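You operate a simulated robot arm through the tools that you are given. There is no shell and no other tool. Be economical: measure what you need, move in short steps, check, and stop when the job is done.

You run a simulated robot arm. Do the job below in one go: nothing can be reset, and whatever is moved stays where it is left.

JOB
Dip the strainer in the jar, set the white slider to the number of floaters, then lift it out.
Fine: strainer back on the steel tray with its cherries; lid back on the jar, which stays; leave the other cherries. Set down upright: strainer.

Only the result counts: the job must be done as asked and must still hold three seconds after the hand-in. Knocking over, shifting, dropping, spilling or breaking anything else fails it. Lids that push on must go on centred and level and be pressed home; caps that screw on are set level and turned clockwise until they are tight.

ROBOT AND FRAMES
A 6-joint arm with a two-finger parallel gripper, fixed in place. Base frame: the origin is at the foot of the arm, x ahead of it, y to its left, z up; the work surface is at about z = 0.8. Lengths are in m, angles in degrees, forces in N, time in s.
With the tool pointing down near the work surface it reaches from about 0.36 to 0.82 m from the base axis. Its first joint turns from -166.0 to 166.0 degrees. Payload 3.91 kg.
The tool frame sits at the grasp point between the pads (the TCP): z along the fingers, y along the line on which they close. The tips reach 0.03 m beyond it. Largest opening 0.11 m; finger width 0.02, thickness 0.01; the body of the gripper, 0.048 by 0.112 m, starts 0.055 m behind the TCP.
Orientation is told as [roll, pitch, yaw] about the base's x, y, z axes, in that order, counted from this pose: with the fingers straight down and closing along the base's y, the tool's x points along the base's -x, its y along +y and its z along -z.

CONTROLS
- The arm moves only by the tool servo_tool. Its argument "rows" is a list of rows, each an object of numbers (a shift or turn left out is 0, a gripper value left out holds the last): "ax", "ay", "az": the turn, a rotation vector about the tool's x, y, z in degrees; "dx", "dy", "dz": the shift along the tool's x, y, z in m; "grip": the opening in per cent of the stroke, from 0 (shut) to 100 (fully open). In form: [{"ax": .., "ay": .., "az": .., "dx": .., "dy": .., "dz": .., "grip": ..}, ...]. A call has 1 to 20 rows; each row shifts and turns the commanded pose from where the row before left it, along the tool's axes as they then stand. A row lasts 0.2 s, in which the tool goes at most 0.05 m and 8.6 degrees; a call with a longer step from one row to the next is refused whole, and so is a gripper value outside its range. A pose out of reach is approached as far as the arm can. The call stops where the force on the tool passes 40 N (or 10 N more than at its start, if that is more) or the arm is blocked; 0.2 s more then pass. Each finger travels about 0.045 m/s and halts on what it meets, pressing with about 27 N; the grip force reading is that of the motor and also rises with nothing between the fingers. The clock runs only during rows and for 0.2 s after the last one: add rows that do not move to give the fingers time. It gives the time, the measured TCP pose, the force on the tool (base axes), the opening and the grip force at its end, in the units of the frame above (readings bear some noise), with the torque about the TCP (base axes, N m) and any sound that the robot's microphone picked up.
- Cameras (640 x 400 px; columns grow to the right, rows downward): "scene" is fixed at [0.2166, 0.5105, 1.391]; the picture's right is [-0.96, 0.29, 0.00], its down [0.13, 0.42, -0.90] and it looks along [-0.26, -0.86, -0.44] (base axes); focal length 322 px, centre (320, 200). "wrist" rides on the gripper at [0.077, 0.007, -0.114] in the tool frame; the picture's right is [-0.09, 1.00, 0.00], its down [-0.80, -0.07, -0.59] and it looks along [-0.59, -0.05, 0.80] (tool axes); focal length 270 px, centre (320, 200). There is no depth. A picture from a camera that has moved, and an enlarged one, comes with that camera's place and axes in the base frame and with its lens. The place of the scene camera against the robot may be out by one fixed shift of up to 0.018 m in any direction.
- capture(camera): a new picture of that camera. No time passes.
- move_column(by): slides the trunk up (or, below 0, down) by that many m; the arm rides with it, the base frame stays. It gives what a move gives, with no picture.
- enlarge(camera, box): a new picture of the part [left, top, right, bottom] of that camera's present view, enlarged. No time passes.
- finish_job(): hands the job in; it is judged then, once.

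Work in short steps. Places have to be worked out from the pictures, the camera data and where the tool is seen: move nearer, look again, correct. Check each grasp and each placing, and mend what went wrong. You have 120 turns and 68 pictures in all, those below and enlarged ones among them. Open the gripper and draw the arm clear of the work before you hand the job in, unless the task says otherwise; then end with one line.

The tools are called after "Request:" as name(argument=value, ...) on one line, values as JSON. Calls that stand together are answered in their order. servo_tool: Moves the arm, as the interface text tells. Its arguments: {"type":"object","properties":{"rows":{"type":"array"}},"required":["rows"]} The other tools are called the same way: move_column (by) slides the trunk up or down; capture (camera) takes a picture; enlarge (camera, box) takes an enlarged picture of a part of a camera's view; finish_job () hands the job in.

At the start:

```text
t: 0.0
position: [0.2114, -0.4342, 1.1375]
orientation: [0.0, 0.0, 0.0]
contact_force: [0.3, -0.3, 0.6]
moment: [-0.01, 0.0, 0.02]
width: 0.1098
finger_force: 0.0
trunk travel left (down, up): [-0.5, 0.11]
```

scene: 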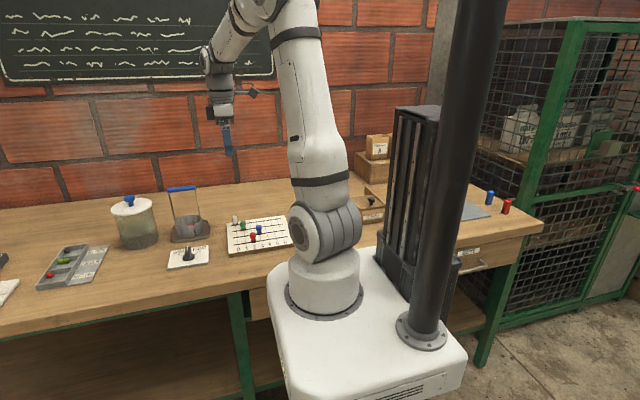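
wrist: 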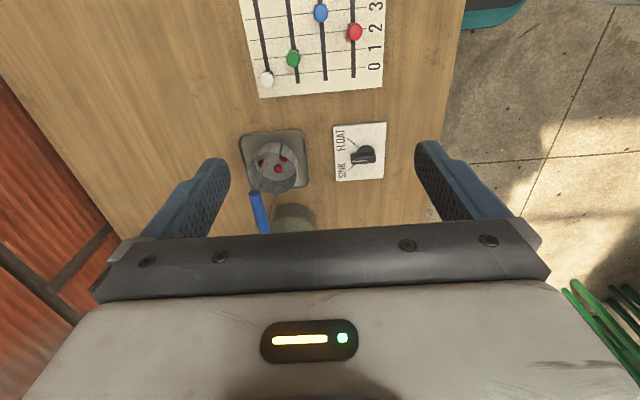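

I'll look closer at the work area first.

Request:
enlarge(camera="scene", box=[90, 170, 300, 300])

Request:
enlarge(camera="wrist", box=[220, 0, 420, 240])

```text
3.05 times, centred on (195, 235) of scene
camera zoom: at [0.2166, 0.5105, 1.391], right [-0.96, 0.29, 0.0], down [0.13, 0.42, -0.9], along [-0.26, -0.86, -0.44], focal length 981 px, centre (701, 93)
```

zoom: 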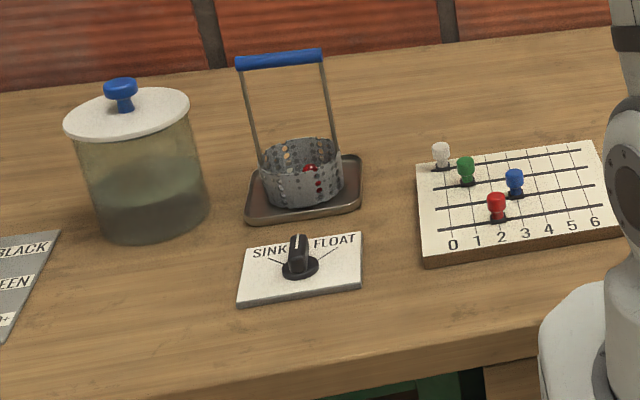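

```text
1.67 times, centred on (320, 120) of wrist
camera zoom: at [0.1361, -0.4255, 1.2509], right [0.09, 1.0, 0.0], down [0.8, -0.07, 0.59], along [0.59, -0.05, -0.8], focal length 450 px, centre (320, 333)
```

zoom: 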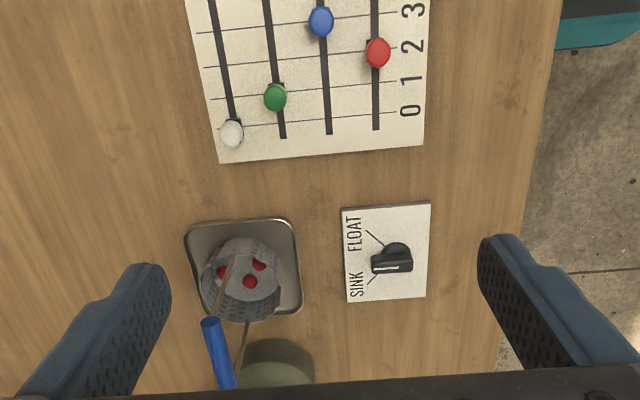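

Jar judged near (0.53,-0.55), lid top z≈0.92; strainer near (0.37,-0.53). I move towards the jar at height for a nearer look.

Request:
servo_tool(rows=[{"dx": -0.04, "dy": -0.018}, {"dx": -0.04, "dy": -0.018}, {"dx": -0.04, "dy": -0.018}, {"dx": -0.04, "dy": -0.018}, {"dx": -0.04, "dy": -0.018}, {"dx": -0.04, "dy": -0.018}, {"dx": -0.04}, {}])

Request:
capture(camera="wrist")

```text
t: 1.8
position: [0.4921, -0.5405, 1.1387]
orientation: [0.0, 0.0, 0.0]
contact_force: [0.0, -0.4, 0.0]
moment: [0.01, 0.0, -0.04]
width: 0.11
finger_force: 0.0
trunk travel left (down, up): [-0.5, 0.11]
```

```text
63 pictures are left
camera wrist: at [0.4162, -0.5323, 1.2518], right [0.09, 1.0, 0.0], down [0.8, -0.07, 0.59], along [0.59, -0.05, -0.8], focal length 270 px, centre (320, 200)
```

wrist: 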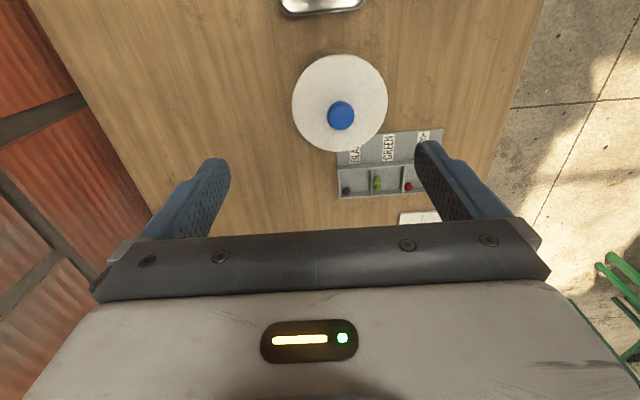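

Lid knob at about (0.520,-0.516). Descend above it partly and re-measure.

Request:
servo_tool(rows=[{"dx": -0.028, "dy": 0.0245, "dz": 0.02}, {"dz": 0.045}, {"dz": 0.045}, {}])

Request:
capture(camera="wrist")

Request:
enlarge(camera="scene", box=[90, 110, 250, 270])

```text
t: 2.8
position: [0.5191, -0.5159, 1.026]
orientation: [0.0, 0.0, 0.0]
contact_force: [-0.4, 0.5, -0.7]
moment: [-0.03, 0.01, -0.03]
width: 0.1099
finger_force: 0.1
trunk travel left (down, up): [-0.5, 0.11]
```

```text
62 pictures are left
camera wrist: at [0.4431, -0.5071, 1.141], right [0.09, 1.0, 0.0], down [0.8, -0.07, 0.59], along [0.59, -0.05, -0.8], focal length 270 px, centre (320, 200)
```

wrist: 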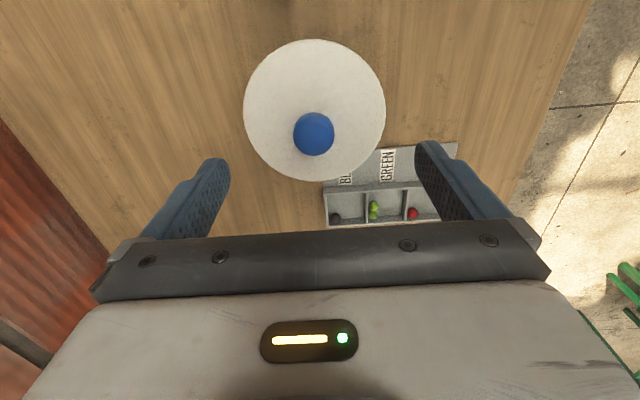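

```text
2.50 times, centred on (170, 190) of scene
camera zoom: at [0.2166, 0.5105, 1.391], right [-0.96, 0.29, 0.0], down [0.13, 0.42, -0.9], along [-0.26, -0.86, -0.44], focal length 805 px, centre (695, 225)
```

zoom: 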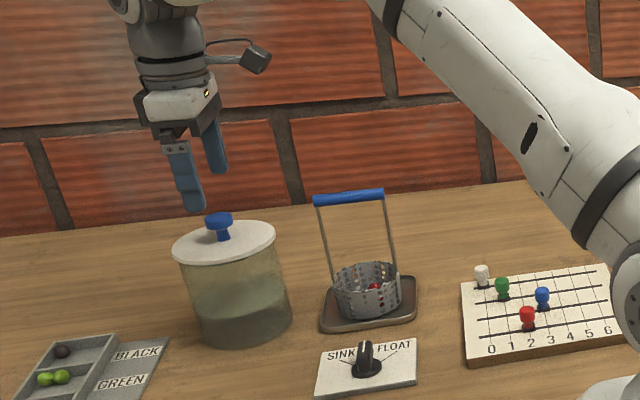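

Triangulating the two views: lid at z≈0.935, knob top ≈0.97 at (0.512,-0.517). Lower to z≈0.985 and check.

Request:
servo_tool(rows=[{"dx": 0.007, "dy": -0.001, "dz": 0.02}, {"dz": 0.02}, {}])

Request:
enlarge(camera="scene", box=[100, 150, 180, 260])

Request:
capture(camera="wrist")

```text
t: 3.6
position: [0.5138, -0.5182, 0.9881]
orientation: [0.0, -0.1, -0.1]
contact_force: [-1.1, 1.2, 0.8]
moment: [0.01, 0.04, -0.03]
width: 0.11
finger_force: 0.0
trunk travel left (down, up): [-0.5, 0.11]
```

```text
3.64 times, centred on (140, 205) of scene
camera zoom: at [0.2166, 0.5105, 1.391], right [-0.96, 0.29, 0.0], down [0.13, 0.42, -0.9], along [-0.26, -0.86, -0.44], focal length 1170 px, centre (974, 182)
```

zoom: 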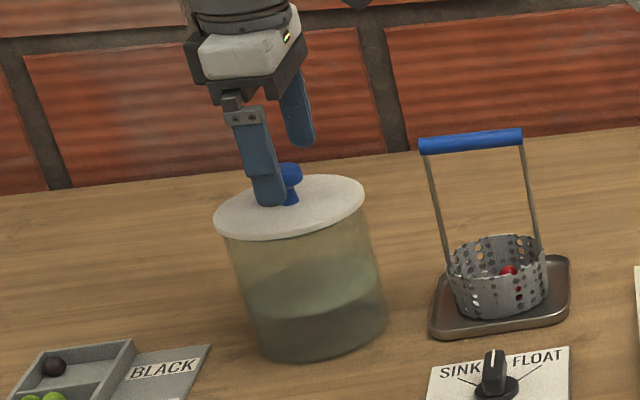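

```text
59 pictures are left
camera wrist: at [0.4367, -0.5098, 1.1014], right [0.09, 1.0, 0.0], down [0.8, -0.07, 0.59], along [0.59, -0.05, -0.8], focal length 270 px, centre (320, 200)
```

wrist: 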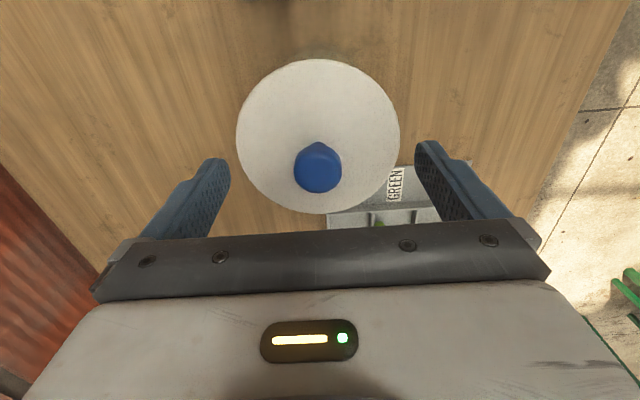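

Knob lies right on the tool axis. Lower 13 mm and close on the knob.

Request:
servo_tool(rows=[{"dz": 0.013}, {"grip": 0}, {"grip": 0}, {"grip": 0}, {"grip": 0}, {"grip": 0}, {"grip": 0}, {"grip": 0}])

Request:
enlarge(camera="scene", box=[100, 150, 180, 260])

```text
t: 5.4
position: [0.5121, -0.5194, 0.9739]
orientation: [0.0, 0.1, -0.1]
contact_force: [-0.2, 0.5, -0.6]
moment: [-0.05, -0.02, 0.02]
width: 0.0284
finger_force: 27.5
trunk travel left (down, up): [-0.5, 0.11]
```

```text
3.64 times, centred on (140, 205) of scene
camera zoom: at [0.2166, 0.5105, 1.391], right [-0.96, 0.29, 0.0], down [0.13, 0.42, -0.9], along [-0.26, -0.86, -0.44], focal length 1170 px, centre (974, 182)
```

zoom: 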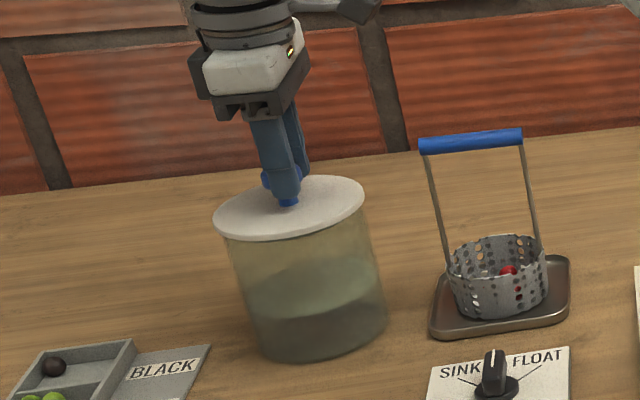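

Knob gripped (28 mm). Lift straight up slowly and see whether the lid simply pulls off.

Request:
servo_tool(rows=[{"dz": -0.005}, {"dz": -0.01}, {"dz": -0.015}, {"dz": -0.02}, {}])

Request:
enlarge(camera="scene", box=[60, 130, 220, 290])

```text
t: 6.6
position: [0.5144, -0.5185, 1.0236]
orientation: [0.1, 0.0, -0.1]
contact_force: [-0.1, 0.6, -1.5]
moment: [-0.02, -0.01, -0.02]
width: 0.0281
finger_force: 27.1
trunk travel left (down, up): [-0.5, 0.11]
```

```text
2.50 times, centred on (140, 210) of scene
camera zoom: at [0.2166, 0.5105, 1.391], right [-0.96, 0.29, 0.0], down [0.13, 0.42, -0.9], along [-0.26, -0.86, -0.44], focal length 805 px, centre (770, 175)
```

zoom: 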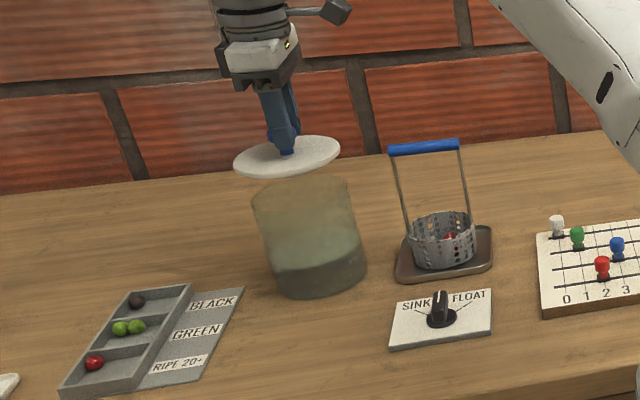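

Lid is off. Put it on the free table behind, about (0.42,-0.665): up, across, then down to just above the table.

Request:
servo_tool(rows=[{"dz": -0.035}, {"dx": 0.0236, "dy": -0.0366}, {"dx": 0.0236, "dy": -0.0366}, {"dx": 0.0236, "dy": -0.0366}, {"dx": 0.0236, "dy": -0.0366}, {}, {"dz": 0.045}, {"dz": 0.045}, {"dz": 0.045}, {"dz": 0.03}, {}])

Request:
capture(camera="scene")

Request:
capture(camera="wrist")

```text
t: 9.0
position: [0.4141, -0.6592, 0.8907]
orientation: [0.0, 0.1, -0.1]
contact_force: [-0.4, 0.2, -0.3]
moment: [-0.02, 0.01, 0.0]
width: 0.0282
finger_force: 27.1
out of reach, approached as far as the arm can: row 5
trunk travel left (down, up): [-0.5, 0.11]
```

```text
56 pictures are left
```

scene: 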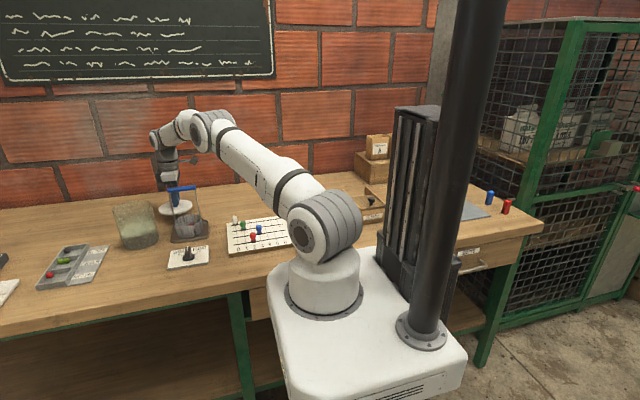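

```text
55 pictures are left
camera wrist: at [0.3378, -0.6506, 1.004], right [0.09, 1.0, 0.0], down [0.8, -0.07, 0.59], along [0.59, -0.05, -0.8], focal length 270 px, centre (320, 200)
```

wrist: 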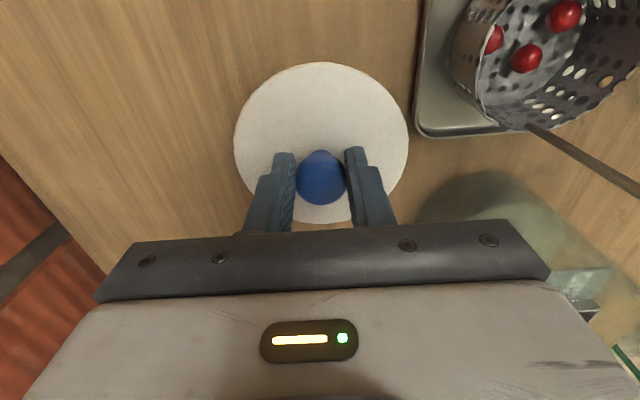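

Clear of the tray. Descend slowly to contact.

Request:
servo_tool(rows=[{"dz": 0.015}, {"dz": 0.01}, {"dz": 0.004}, {"dz": 0.003}, {}])

```text
t: 10.2
position: [0.4138, -0.6587, 0.8599]
orientation: [0.0, 0.0, 0.1]
contact_force: [0.7, 0.1, -0.6]
moment: [0.01, 0.01, -0.03]
width: 0.0281
finger_force: 26.6
trunk travel left (down, up): [-0.5, 0.11]
```

Request:
servo_tool(rows=[{"dz": 0.004}, {"dz": 0.003}, {"dz": 0.003}, {}])

Request:
enlarge(camera="scene", box=[100, 130, 240, 270])

```text
t: 11.2
position: [0.4141, -0.6565, 0.8526]
orientation: [-0.3, -0.3, -0.1]
contact_force: [3.1, -6.6, 21.4]
moment: [-0.19, -0.2, -0.04]
width: 0.0286
finger_force: 26.7
trunk travel left (down, up): [-0.5, 0.11]
```

```text
2.86 times, centred on (170, 200) of scene
camera zoom: at [0.2166, 0.5105, 1.391], right [-0.96, 0.29, 0.0], down [0.13, 0.42, -0.9], along [-0.26, -0.86, -0.44], focal length 920 px, centre (749, 200)
```

zoom: 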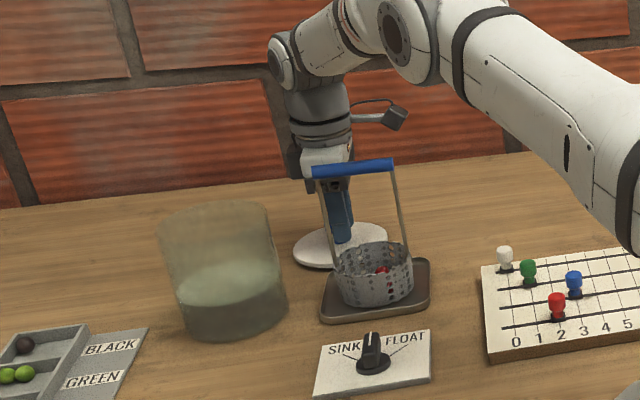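

Contact at z≈0.854. Ease up 2 mm, release, and rise.

Request:
servo_tool(rows=[{"dz": -0.002}, {"grip": 55}, {"grip": 55}, {"grip": 55}, {"grip": 55}, {"dz": -0.03}, {"dz": -0.045}, {"dz": -0.045}, {"dz": -0.045}, {"dz": -0.045, "grip": 100}, {}])

Request:
capture(camera="wrist")

```text
t: 13.6
position: [0.4152, -0.6558, 1.0622]
orientation: [0.0, 0.0, 0.0]
contact_force: [0.5, -0.2, 1.0]
moment: [0.02, -0.02, 0.02]
width: 0.1102
finger_force: 0.0
trunk travel left (down, up): [-0.5, 0.11]
```

```text
53 pictures are left
camera wrist: at [0.3394, -0.6471, 1.1766], right [0.09, 1.0, 0.0], down [0.8, -0.07, 0.59], along [0.59, -0.05, -0.8], focal length 270 px, centre (320, 200)
```

wrist: 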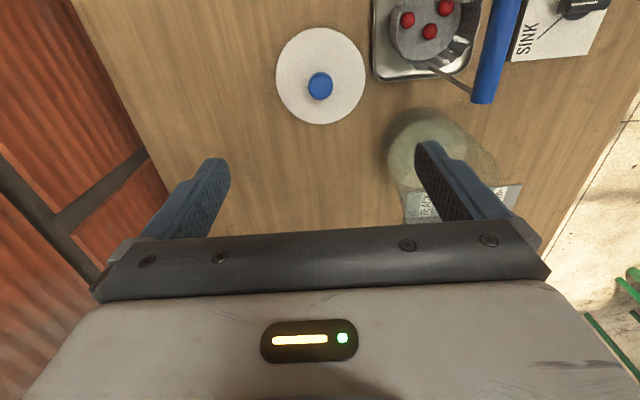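

Lid rests well. Move over the strainer for a look at the handle.

Request:
servo_tool(rows=[{"dz": -0.04}, {"dx": 0.014, "dy": 0.04}, {"dx": 0.014, "dy": 0.04}, {"dx": 0.014, "dy": 0.04}, {}])

Request:
capture(camera="wrist")

Request:
enlarge(camera="scene", box=[130, 110, 240, 260])

```text
t: 14.8
position: [0.3666, -0.5264, 1.099]
orientation: [0.0, 0.0, 0.0]
contact_force: [0.5, -0.6, 0.2]
moment: [0.04, -0.01, -0.01]
width: 0.1099
finger_force: 0.2
out of reach, approached as far as the arm can: row 1
trunk travel left (down, up): [-0.5, 0.11]
```

```text
52 pictures are left
camera wrist: at [0.2904, -0.5184, 1.213], right [0.09, 1.0, 0.0], down [0.8, -0.07, 0.59], along [0.59, -0.05, -0.8], focal length 270 px, centre (320, 200)
```

wrist: 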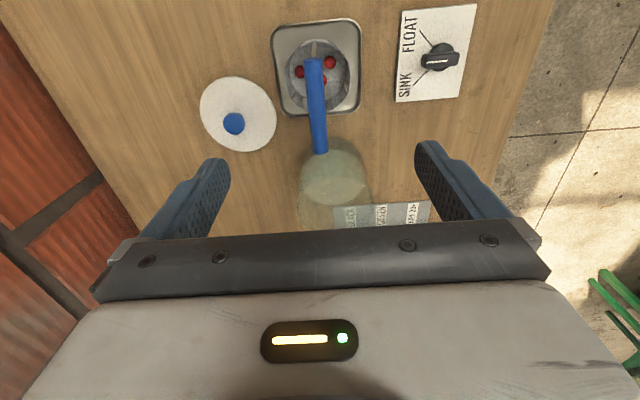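

```text
2.67 times, centred on (185, 185) of scene
camera zoom: at [0.2166, 0.5105, 1.391], right [-0.96, 0.29, 0.0], down [0.13, 0.42, -0.9], along [-0.26, -0.86, -0.44], focal length 858 px, centre (680, 240)
```

zoom: 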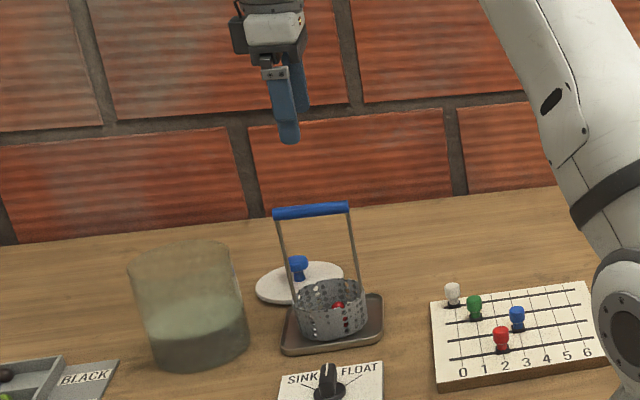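

Handle bar judged at (0.369,-0.527), z≈0.97, along x. Descend to z≈1.01 and recheck.

Request:
servo_tool(rows=[{"dx": -0.002, "dz": 0.045}, {"dz": 0.045}, {}])

Request:
capture(camera="wrist")

Request:
enlarge(camera="scene", box=[130, 130, 240, 260])

```text
t: 15.6
position: [0.3693, -0.5303, 1.0085]
orientation: [0.0, 0.0, -0.1]
contact_force: [-0.2, 0.0, -0.6]
moment: [0.03, 0.02, 0.02]
width: 0.1101
finger_force: 0.1
trunk travel left (down, up): [-0.5, 0.11]
```

```text
50 pictures are left
camera wrist: at [0.294, -0.5209, 1.1221], right [0.09, 1.0, 0.0], down [0.8, -0.07, 0.59], along [0.59, -0.05, -0.8], focal length 270 px, centre (320, 200)
```

wrist: 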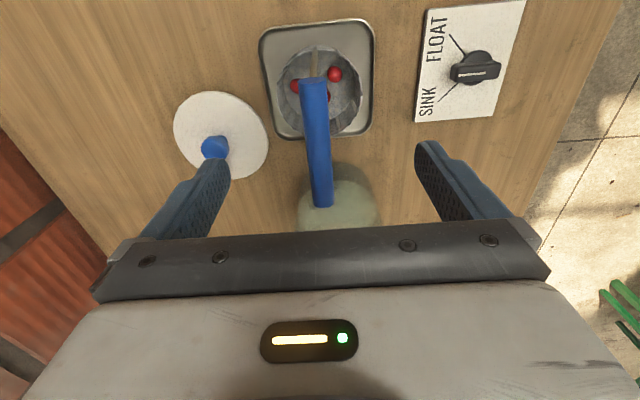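

```text
3.08 times, centred on (185, 195) of scene
camera zoom: at [0.2166, 0.5105, 1.391], right [-0.96, 0.29, 0.0], down [0.13, 0.42, -0.9], along [-0.26, -0.86, -0.44], focal length 990 px, centre (735, 215)
```

zoom: 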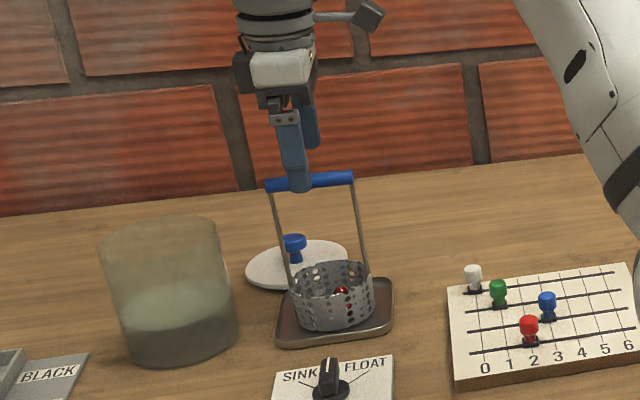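

Handle bar at about (0.365,-0.529), z≈0.98. Lower and close on it.

Request:
servo_tool(rows=[{"dx": 0.004, "dz": 0.017}, {"dz": 0.014}, {"grip": 0}, {"grip": 0}, {"grip": 0}, {"grip": 0}, {"grip": 0}, {"grip": 0}, {"grip": 0}, {"grip": 0}])

Request:
enlarge(camera="scene", box=[130, 130, 240, 260])

Request:
capture(camera="wrist")

```text
t: 17.8
position: [0.365, -0.5304, 0.9772]
orientation: [0.0, -0.1, -0.1]
contact_force: [-0.3, 0.3, 0.8]
moment: [0.0, -0.02, 0.01]
width: 0.0149
finger_force: 27.4
trunk travel left (down, up): [-0.5, 0.11]
```

```text
3.08 times, centred on (185, 195) of scene
camera zoom: at [0.2166, 0.5105, 1.391], right [-0.96, 0.29, 0.0], down [0.13, 0.42, -0.9], along [-0.26, -0.86, -0.44], focal length 990 px, centre (735, 215)
```

zoom: 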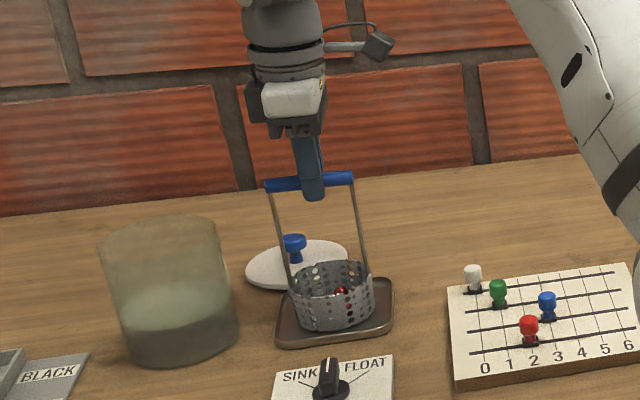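

```text
47 pictures are left
camera wrist: at [0.29, -0.5206, 1.0918], right [0.09, 1.0, 0.0], down [0.8, -0.07, 0.59], along [0.59, -0.05, -0.8], focal length 270 px, centre (320, 200)
```

wrist: 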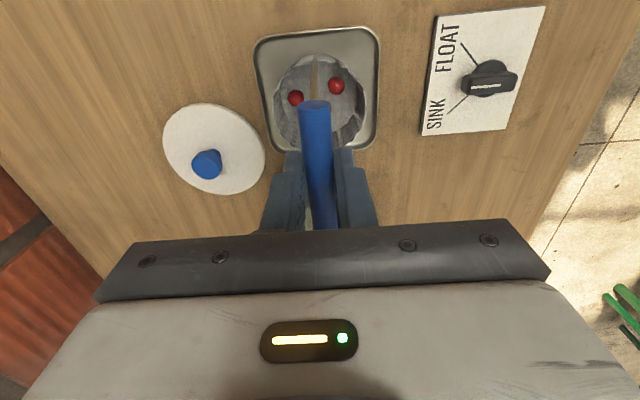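

Handle held, centred. Lift gently to z≈1.14.

Request:
servo_tool(rows=[{"dz": -0.008}, {"dz": -0.015}, {"dz": -0.02}, {"dz": -0.02}, {"dz": -0.02}, {"dz": -0.02}, {"dz": -0.02}, {"dz": -0.02}, {"dz": -0.015}, {"dz": -0.008}, {}])

Request:
enlarge(camera="scene", box=[110, 90, 240, 260])

Request:
capture(camera="wrist")

```text
t: 20.2
position: [0.3655, -0.5281, 1.1433]
orientation: [0.0, -0.1, -0.1]
contact_force: [0.3, 0.1, -1.3]
moment: [0.0, 0.0, -0.03]
width: 0.0151
finger_force: 26.9
trunk travel left (down, up): [-0.5, 0.11]
```

```text
2.35 times, centred on (175, 175) of scene
camera zoom: at [0.2166, 0.5105, 1.391], right [-0.96, 0.29, 0.0], down [0.13, 0.42, -0.9], along [-0.26, -0.86, -0.44], focal length 757 px, centre (661, 259)
```

zoom: 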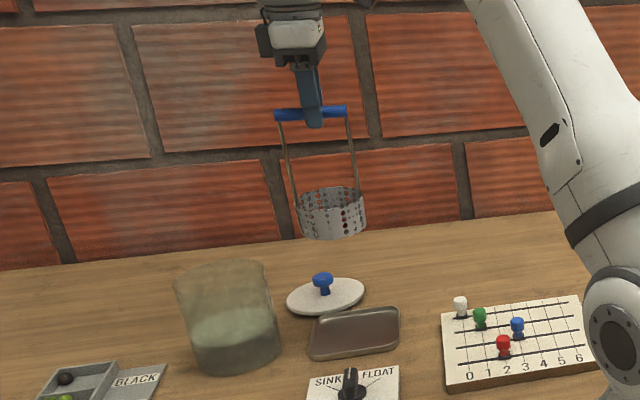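

```text
45 pictures are left
camera wrist: at [0.29, -0.5206, 1.2571], right [0.09, 1.0, 0.0], down [0.8, -0.07, 0.59], along [0.59, -0.05, -0.8], focal length 270 px, centre (320, 200)
```

wrist: 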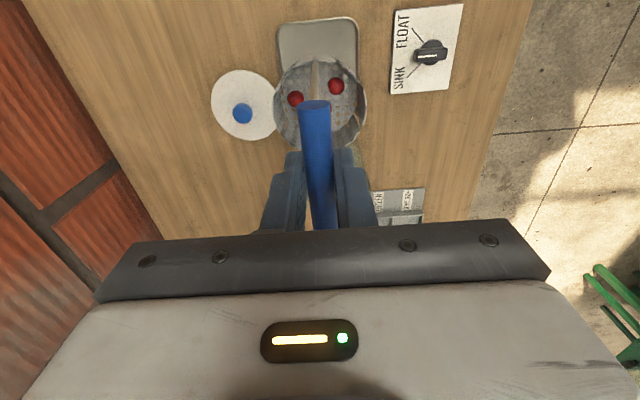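

Strainer rises cleanly with its cherries. Move gently over the jar at (0.513,-0.519).

Request:
servo_tool(rows=[{"dx": -0.008, "dy": 0.001}, {"dx": -0.015, "dy": 0.001}, {"dx": -0.02, "dy": 0.001}, {"dx": -0.02, "dy": 0.001}, {"dx": -0.02, "dy": 0.001}, {"dx": -0.02, "dy": 0.001}, {"dx": -0.02, "dy": 0.001}, {"dx": -0.015, "dy": 0.001}, {"dx": -0.0095, "dy": 0.001}, {}])

Request:
enlarge(camera="scene", box=[80, 90, 210, 260])

Request:
capture(camera="wrist")

```text
t: 22.4
position: [0.5142, -0.5193, 1.1437]
orientation: [0.1, 0.0, 0.0]
contact_force: [0.5, -0.7, -1.3]
moment: [0.02, 0.0, -0.03]
width: 0.015
finger_force: 27.4
trunk travel left (down, up): [-0.5, 0.11]
```

```text
2.35 times, centred on (145, 175) of scene
camera zoom: at [0.2166, 0.5105, 1.391], right [-0.96, 0.29, 0.0], down [0.13, 0.42, -0.9], along [-0.26, -0.86, -0.44], focal length 757 px, centre (732, 259)
```

zoom: 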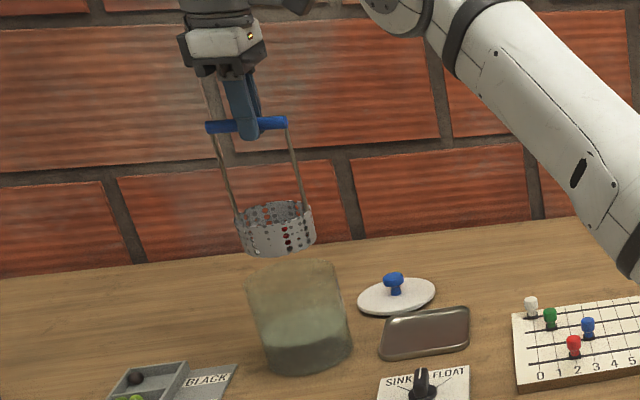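

```text
43 pictures are left
camera wrist: at [0.4392, -0.5118, 1.2567], right [0.09, 1.0, 0.0], down [0.8, -0.07, 0.59], along [0.59, -0.05, -0.8], focal length 270 px, centre (320, 200)
```

wrist: 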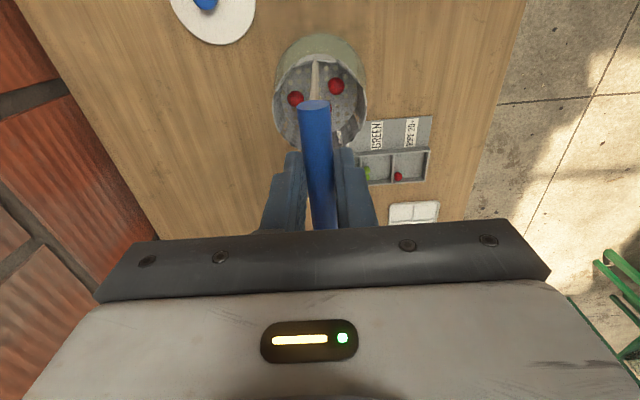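

Roughly aligned; descend until the basket bottom is just above the rim and check centring from both cameras.

Request:
servo_tool(rows=[{"dz": 0.01}, {"dz": 0.008}, {}])

Request:
enlarge(camera="scene", box=[100, 160, 180, 260])

Request:
enlarge(camera="wrist", box=[240, 0, 400, 200])

```text
t: 23.2
position: [0.5148, -0.5199, 1.1246]
orientation: [-0.1, 0.0, 0.1]
contact_force: [-0.2, 0.0, -1.3]
moment: [0.03, 0.01, -0.01]
width: 0.0153
finger_force: 27.4
trunk travel left (down, up): [-0.5, 0.11]
```

```text
4.00 times, centred on (140, 210) of scene
camera zoom: at [0.2166, 0.5105, 1.391], right [-0.96, 0.29, 0.0], down [0.13, 0.42, -0.9], along [-0.26, -0.86, -0.44], focal length 1288 px, centre (1040, 160)
```

zoom: 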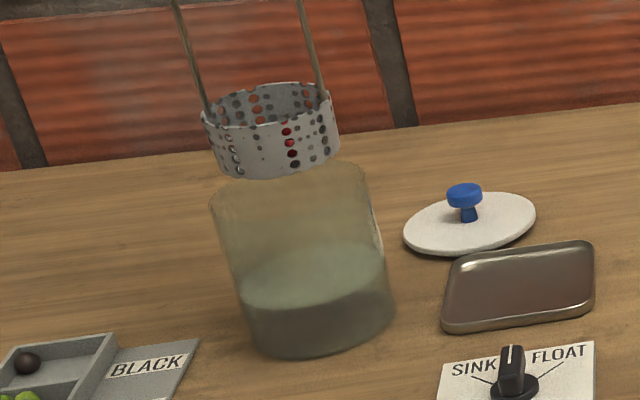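

```text
2.00 times, centred on (320, 100) of wrist
camera zoom: at [0.4387, -0.512, 1.2391], right [0.09, 1.0, 0.0], down [0.8, -0.07, 0.59], along [0.59, -0.05, -0.8], focal length 541 px, centre (320, 400)
```

zoom: 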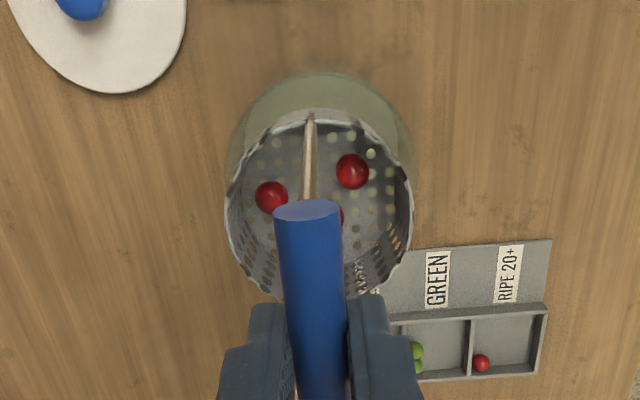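

Wrist view says centred within ~2 mm, with ~6 mm clearance. Descend gently into the mouth and watch forces.

Request:
servo_tool(rows=[{"dx": 0.001, "dz": 0.006}, {"dz": 0.008}, {"dz": 0.008}, {"dz": 0.008}, {}])

Request:
enlarge(camera="scene", box=[100, 160, 180, 260])

Request:
enlarge(camera="wrist", box=[240, 0, 400, 200])

```text
t: 24.4
position: [0.5138, -0.5203, 1.0967]
orientation: [0.0, 0.1, 0.0]
contact_force: [0.4, 0.7, -2.8]
moment: [-0.03, 0.0, -0.01]
width: 0.015
finger_force: 27.2
trunk travel left (down, up): [-0.5, 0.11]
```

```text
4.00 times, centred on (140, 210) of scene
camera zoom: at [0.2166, 0.5105, 1.391], right [-0.96, 0.29, 0.0], down [0.13, 0.42, -0.9], along [-0.26, -0.86, -0.44], focal length 1288 px, centre (1040, 160)
```

zoom: 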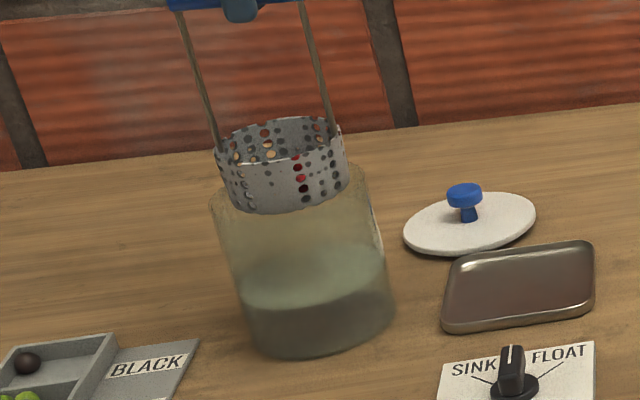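

```text
2.00 times, centred on (320, 100) of wrist
camera zoom: at [0.4379, -0.5117, 1.2098], right [0.09, 1.0, 0.0], down [0.8, -0.07, 0.59], along [0.59, -0.05, -0.8], focal length 541 px, centre (320, 400)
```

zoom: 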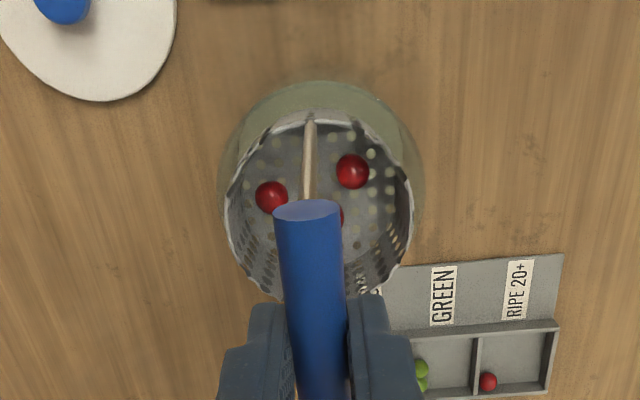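

Centred in the mouth, no contact. Continue down to near the water.

Request:
servo_tool(rows=[{"dy": 0.001, "dz": 0.008}, {"dz": 0.01}, {"dz": 0.01}, {"dz": 0.01}, {"dz": 0.01}, {"dz": 0.006}, {}])

Request:
enlarge(camera="scene", box=[100, 160, 180, 260])

Request:
enlarge(camera="wrist", box=[240, 0, 400, 200])

```text
t: 26.0
position: [0.5123, -0.5191, 1.0421]
orientation: [0.0, 0.0, -0.1]
contact_force: [0.4, -0.6, -2.1]
moment: [0.02, 0.04, -0.01]
width: 0.0149
finger_force: 27.4
trunk travel left (down, up): [-0.5, 0.11]
```

```text
4.00 times, centred on (140, 210) of scene
camera zoom: at [0.2166, 0.5105, 1.391], right [-0.96, 0.29, 0.0], down [0.13, 0.42, -0.9], along [-0.26, -0.86, -0.44], focal length 1288 px, centre (1040, 160)
```

zoom: 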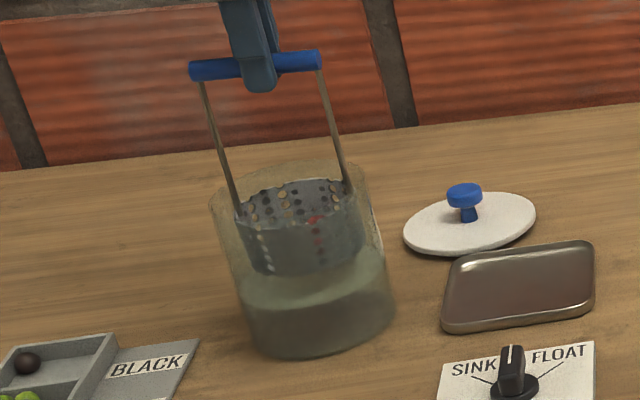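

```text
2.00 times, centred on (320, 100) of wrist
camera zoom: at [0.4376, -0.5106, 1.1559], right [0.09, 1.0, 0.0], down [0.8, -0.07, 0.59], along [0.59, -0.05, -0.8], focal length 541 px, centre (320, 400)
```

zoom: 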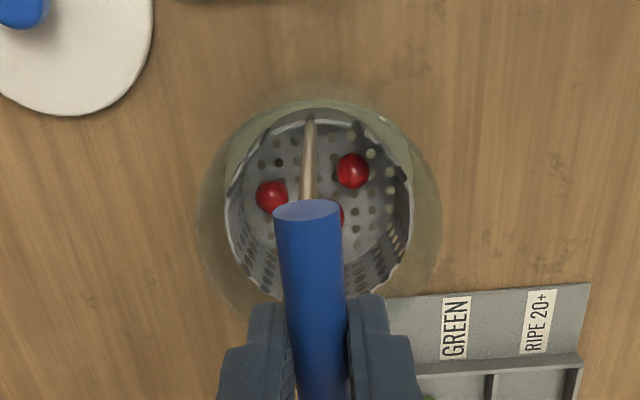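

Fine clearance. Continue into the water slowly.

Request:
servo_tool(rows=[{"dz": 0.006}, {"dz": 0.008}, {"dz": 0.008}, {"dz": 0.006}, {"dz": 0.005}, {}, {}])

Request:
enlarge(camera="scene", box=[100, 160, 180, 260])

Request:
enlarge(camera="wrist", box=[240, 0, 400, 200])

```text
t: 27.6
position: [0.5125, -0.5191, 1.0089]
orientation: [0.0, -0.1, 0.0]
contact_force: [-0.9, -1.1, -2.0]
moment: [-0.03, -0.01, -0.01]
width: 0.0151
finger_force: 26.9
trunk travel left (down, up): [-0.5, 0.11]
```

```text
4.00 times, centred on (140, 210) of scene
camera zoom: at [0.2166, 0.5105, 1.391], right [-0.96, 0.29, 0.0], down [0.13, 0.42, -0.9], along [-0.26, -0.86, -0.44], focal length 1288 px, centre (1040, 160)
```

zoom: 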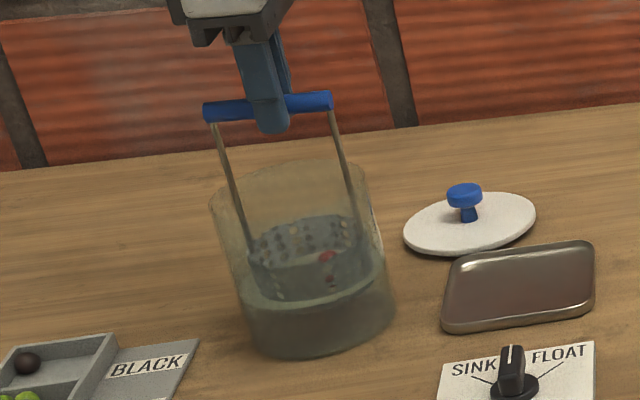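

```text
2.00 times, centred on (320, 100) of wrist
camera zoom: at [0.4368, -0.5106, 1.1227], right [0.09, 1.0, 0.0], down [0.8, -0.07, 0.59], along [0.59, -0.05, -0.8], focal length 541 px, centre (320, 400)
```

zoom: 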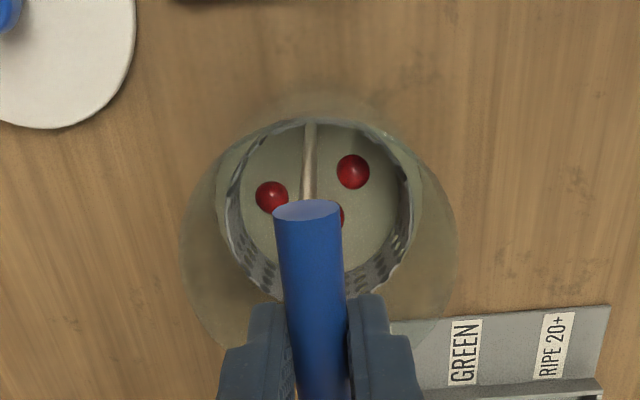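

Water covers the basket floor. Continue to the jar bottom in small steps.

Request:
servo_tool(rows=[{"dz": 0.005}, {"dz": 0.005}, {"dz": 0.004}, {"dz": 0.003}, {}, {}, {}])

Request:
enlarge(camera="wrist", box=[240, 0, 400, 200])

```text
t: 29.2
position: [0.5132, -0.519, 0.9925]
orientation: [0.0, -0.1, 0.0]
contact_force: [0.5, 0.9, -1.4]
moment: [0.0, 0.04, 0.0]
width: 0.0149
finger_force: 27.0
trunk travel left (down, up): [-0.5, 0.11]
```

```text
2.00 times, centred on (320, 100) of wrist
camera zoom: at [0.4373, -0.5106, 1.1061], right [0.09, 1.0, 0.0], down [0.8, -0.07, 0.59], along [0.59, -0.05, -0.8], focal length 541 px, centre (320, 400)
```

zoom: 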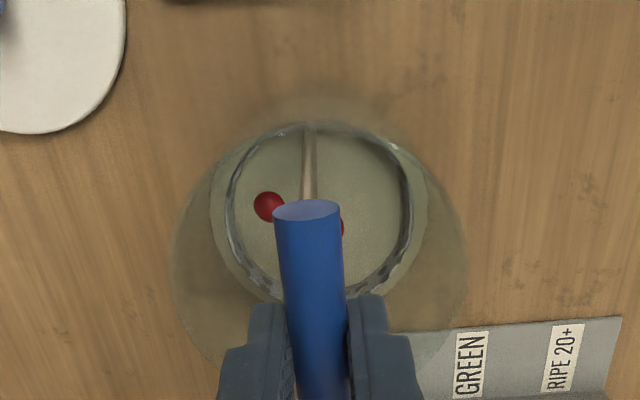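

One cherry vanished below (sank); at least two float. Go on to touch the jar bottom.

Request:
servo_tool(rows=[{"dz": 0.003}, {"dz": 0.003}, {"dz": 0.002}, {}])

```text
t: 30.2
position: [0.5126, -0.5196, 0.984]
orientation: [0.1, 0.0, -0.1]
contact_force: [0.1, -0.5, -2.0]
moment: [0.0, -0.05, 0.01]
width: 0.0151
finger_force: 27.0
trunk travel left (down, up): [-0.5, 0.11]
```

Request:
servo_tool(rows=[{"dz": 0.002}, {"dz": 0.002}, {"dz": 0.001}, {}])

Request:
enlarge(camera="wrist", box=[240, 0, 400, 200])

Request:
enlarge(camera="scene", box=[100, 160, 180, 260])

```text
t: 31.2
position: [0.5137, -0.5191, 0.9781]
orientation: [0.0, 0.0, 0.0]
contact_force: [0.2, -0.2, -1.1]
moment: [-0.01, 0.05, -0.03]
width: 0.0153
finger_force: 26.7
trunk travel left (down, up): [-0.5, 0.11]
```

```text
2.00 times, centred on (320, 100) of wrist
camera zoom: at [0.437, -0.5108, 1.0926], right [0.09, 1.0, 0.0], down [0.8, -0.07, 0.59], along [0.59, -0.05, -0.8], focal length 541 px, centre (320, 400)
```

zoom: 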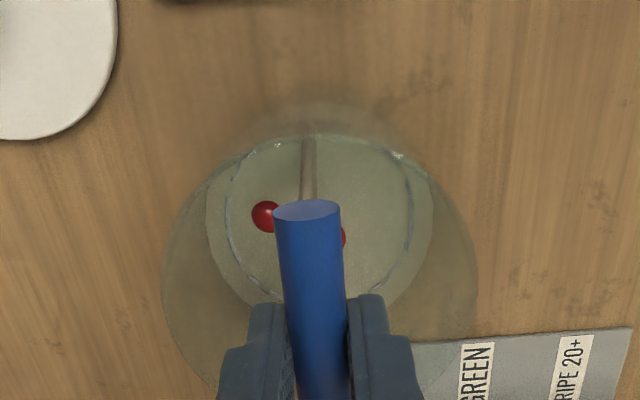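

```text
4.00 times, centred on (140, 210) of scene
camera zoom: at [0.2166, 0.5105, 1.391], right [-0.96, 0.29, 0.0], down [0.13, 0.42, -0.9], along [-0.26, -0.86, -0.44], focal length 1288 px, centre (1040, 160)
```

zoom: 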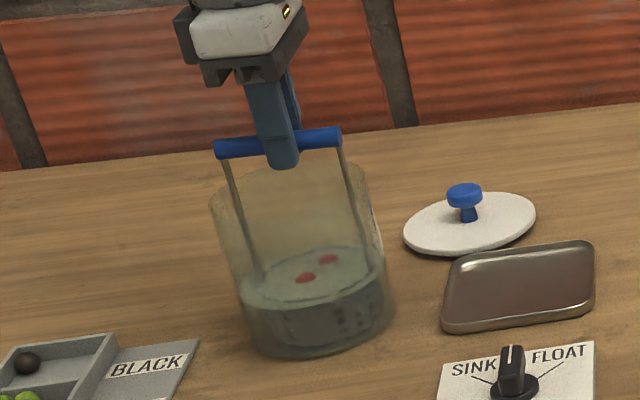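

Two floaters visible in the scene view. Water is at the basket's rim; feel for the bottom by 1 mm steps.

Request:
servo_tool(rows=[{"dz": 0.001}, {"dz": 0.001}, {}])

```text
t: 32.0
position: [0.5119, -0.5188, 0.978]
orientation: [0.0, -0.1, 0.0]
contact_force: [0.1, -1.3, 6.7]
moment: [-0.04, 0.1, 0.01]
width: 0.015
finger_force: 27.0
trunk travel left (down, up): [-0.5, 0.11]
```

Bottom contact (≈+8 N) at z≈0.977. Count the floaters.

Request:
enlarge(camera="scene", box=[135, 210, 170, 245])

```text
11.43 times, centred on (152, 228) of scene
camera zoom: at [0.2166, 0.5105, 1.391], right [-0.96, 0.29, 0.0], down [0.13, 0.42, -0.9], along [-0.26, -0.86, -0.44], focal length 3679 px, centre (2234, -114)
```

zoom: 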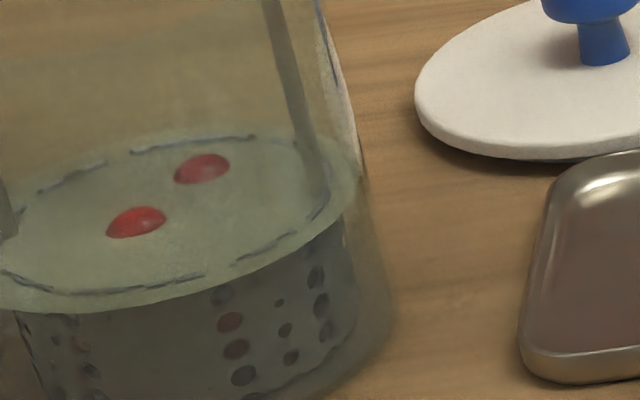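

Two floaters seen. The strainer stands on the jar bottom; release it, rise, and count from above.

Request:
servo_tool(rows=[{"dz": -0.0008}, {"grip": 50}, {"grip": 50}, {"grip": 50}, {"grip": 50}, {"dz": -0.02}, {"dz": -0.03}, {"dz": -0.04}, {"dz": -0.04}, {}])

Request:
capture(camera="wrist")

```text
t: 34.2
position: [0.5141, -0.5183, 1.1076]
orientation: [0.0, 0.0, 0.0]
contact_force: [-0.3, -0.9, 0.3]
moment: [0.01, -0.02, 0.01]
width: 0.0552
finger_force: 0.0
trunk travel left (down, up): [-0.5, 0.11]
```

```text
30 pictures are left
camera wrist: at [0.4388, -0.5099, 1.2211], right [0.09, 1.0, 0.0], down [0.8, -0.07, 0.59], along [0.59, -0.05, -0.8], focal length 270 px, centre (320, 200)
```

wrist: 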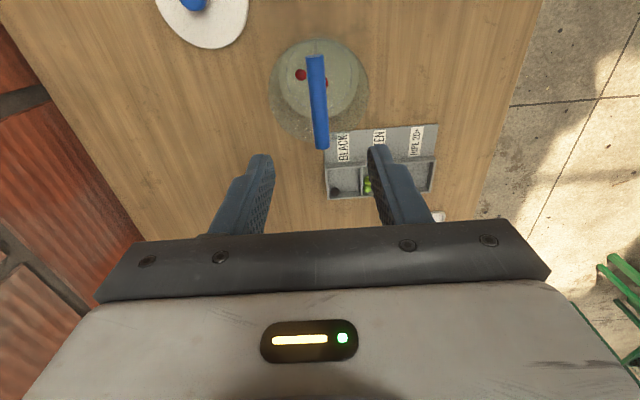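

Two floaters confirmed so far (one half-hidden by the bar). Now go over the slider board; white slider is near (0.221,-0.51) at 0, spacing ≈24 mm toward -x.

Request:
servo_tool(rows=[{"dx": 0.04}, {"dx": 0.045}, {"dx": 0.045}, {"dx": 0.045}, {"dx": 0.045}, {"dx": 0.045, "dy": 0.008}, {"dx": 0.04, "dz": 0.03}, {"dz": 0.04}, {"dz": 0.04}, {}])

Request:
capture(camera="wrist")

```text
t: 36.4
position: [0.2087, -0.5118, 0.9951]
orientation: [-0.1, 0.0, 0.1]
contact_force: [-0.1, -0.1, 1.5]
moment: [-0.03, 0.0, 0.0]
width: 0.055
finger_force: 0.1
trunk travel left (down, up): [-0.5, 0.11]
```

```text
29 pictures are left
camera wrist: at [0.1324, -0.503, 1.1102], right [0.09, 1.0, 0.0], down [0.8, -0.07, 0.59], along [0.59, -0.05, -0.8], focal length 270 px, centre (320, 200)
```

wrist: 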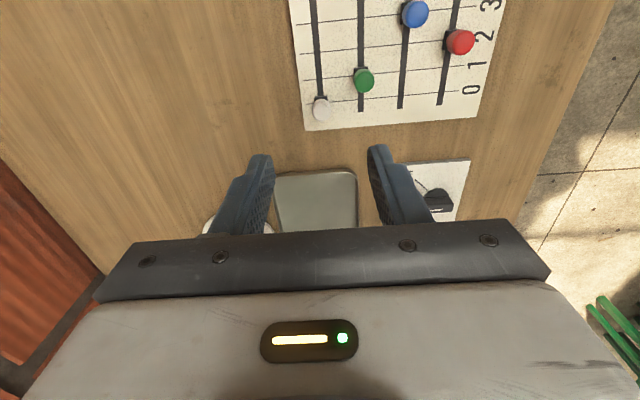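

White knob top at (0.220,-0.509,0.839). Align, narrow the fingers, and descend to just above it.

Request:
servo_tool(rows=[{"dx": -0.0115, "dy": 0.002, "grip": 33}, {"dz": 0.04}, {"dz": 0.04}, {"dz": 0.035}, {}])

Request:
capture(camera="wrist")

```text
t: 37.6
position: [0.218, -0.5105, 0.8818]
orientation: [-0.1, 0.0, 0.0]
contact_force: [0.7, -1.1, -0.3]
moment: [0.04, 0.0, 0.0]
width: 0.0362
finger_force: 0.1
trunk travel left (down, up): [-0.5, 0.11]
```

```text
28 pictures are left
camera wrist: at [0.1428, -0.502, 0.9953], right [0.09, 1.0, 0.0], down [0.8, -0.07, 0.59], along [0.59, -0.05, -0.8], focal length 270 px, centre (320, 200)
```

wrist: 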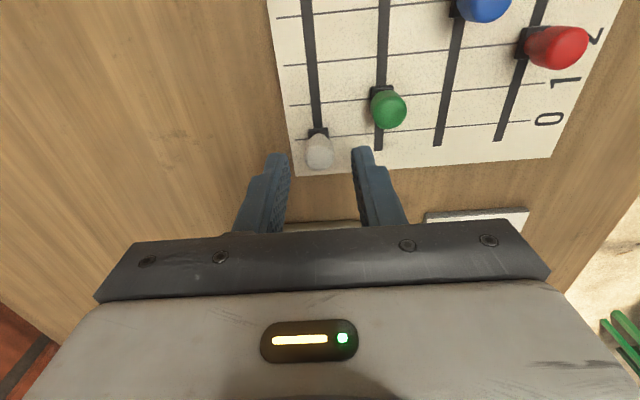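

Aligned exactly. Descend 27 mm and grip the knob.

Request:
servo_tool(rows=[{"dz": 0.015}, {"dz": 0.012}, {"grip": 0}, {"grip": 0}, {"grip": 0}, {"grip": 0}])

```text
t: 39.0
position: [0.2186, -0.5105, 0.8554]
orientation: [0.0, -0.1, 0.0]
contact_force: [-0.2, -12.6, 2.4]
moment: [-0.27, -0.03, -0.02]
width: 0.0171
finger_force: 45.6
trunk travel left (down, up): [-0.5, 0.11]
```

Gripped 17 mm, with slight sideways bias; relieve it and slide by 48.5 mm toward -x.

Request:
servo_tool(rows=[{"dy": -0.0012}, {"dx": 0.008}, {"dx": 0.01}, {"dx": 0.01}, {"dx": 0.01}, {"dx": 0.0105}, {}])

Request:
enlarge(camera="scene", box=[210, 180, 310, 270])

```text
t: 40.6
position: [0.1703, -0.5114, 0.8558]
orientation: [-0.1, 0.0, 0.0]
contact_force: [-0.2, -12.3, 0.4]
moment: [-0.22, -0.01, 0.01]
width: 0.0168
finger_force: 45.0
trunk travel left (down, up): [-0.5, 0.11]
```

```text
4.44 times, centred on (260, 225) of scene
camera zoom: at [0.2166, 0.5105, 1.391], right [-0.96, 0.29, 0.0], down [0.13, 0.42, -0.9], along [-0.26, -0.86, -0.44], focal length 1431 px, centre (587, 89)
```

zoom: 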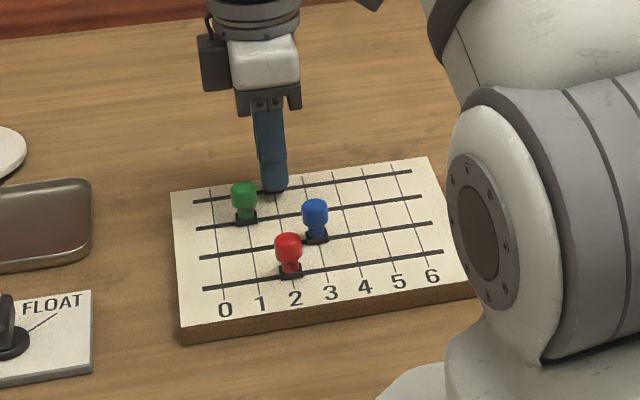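

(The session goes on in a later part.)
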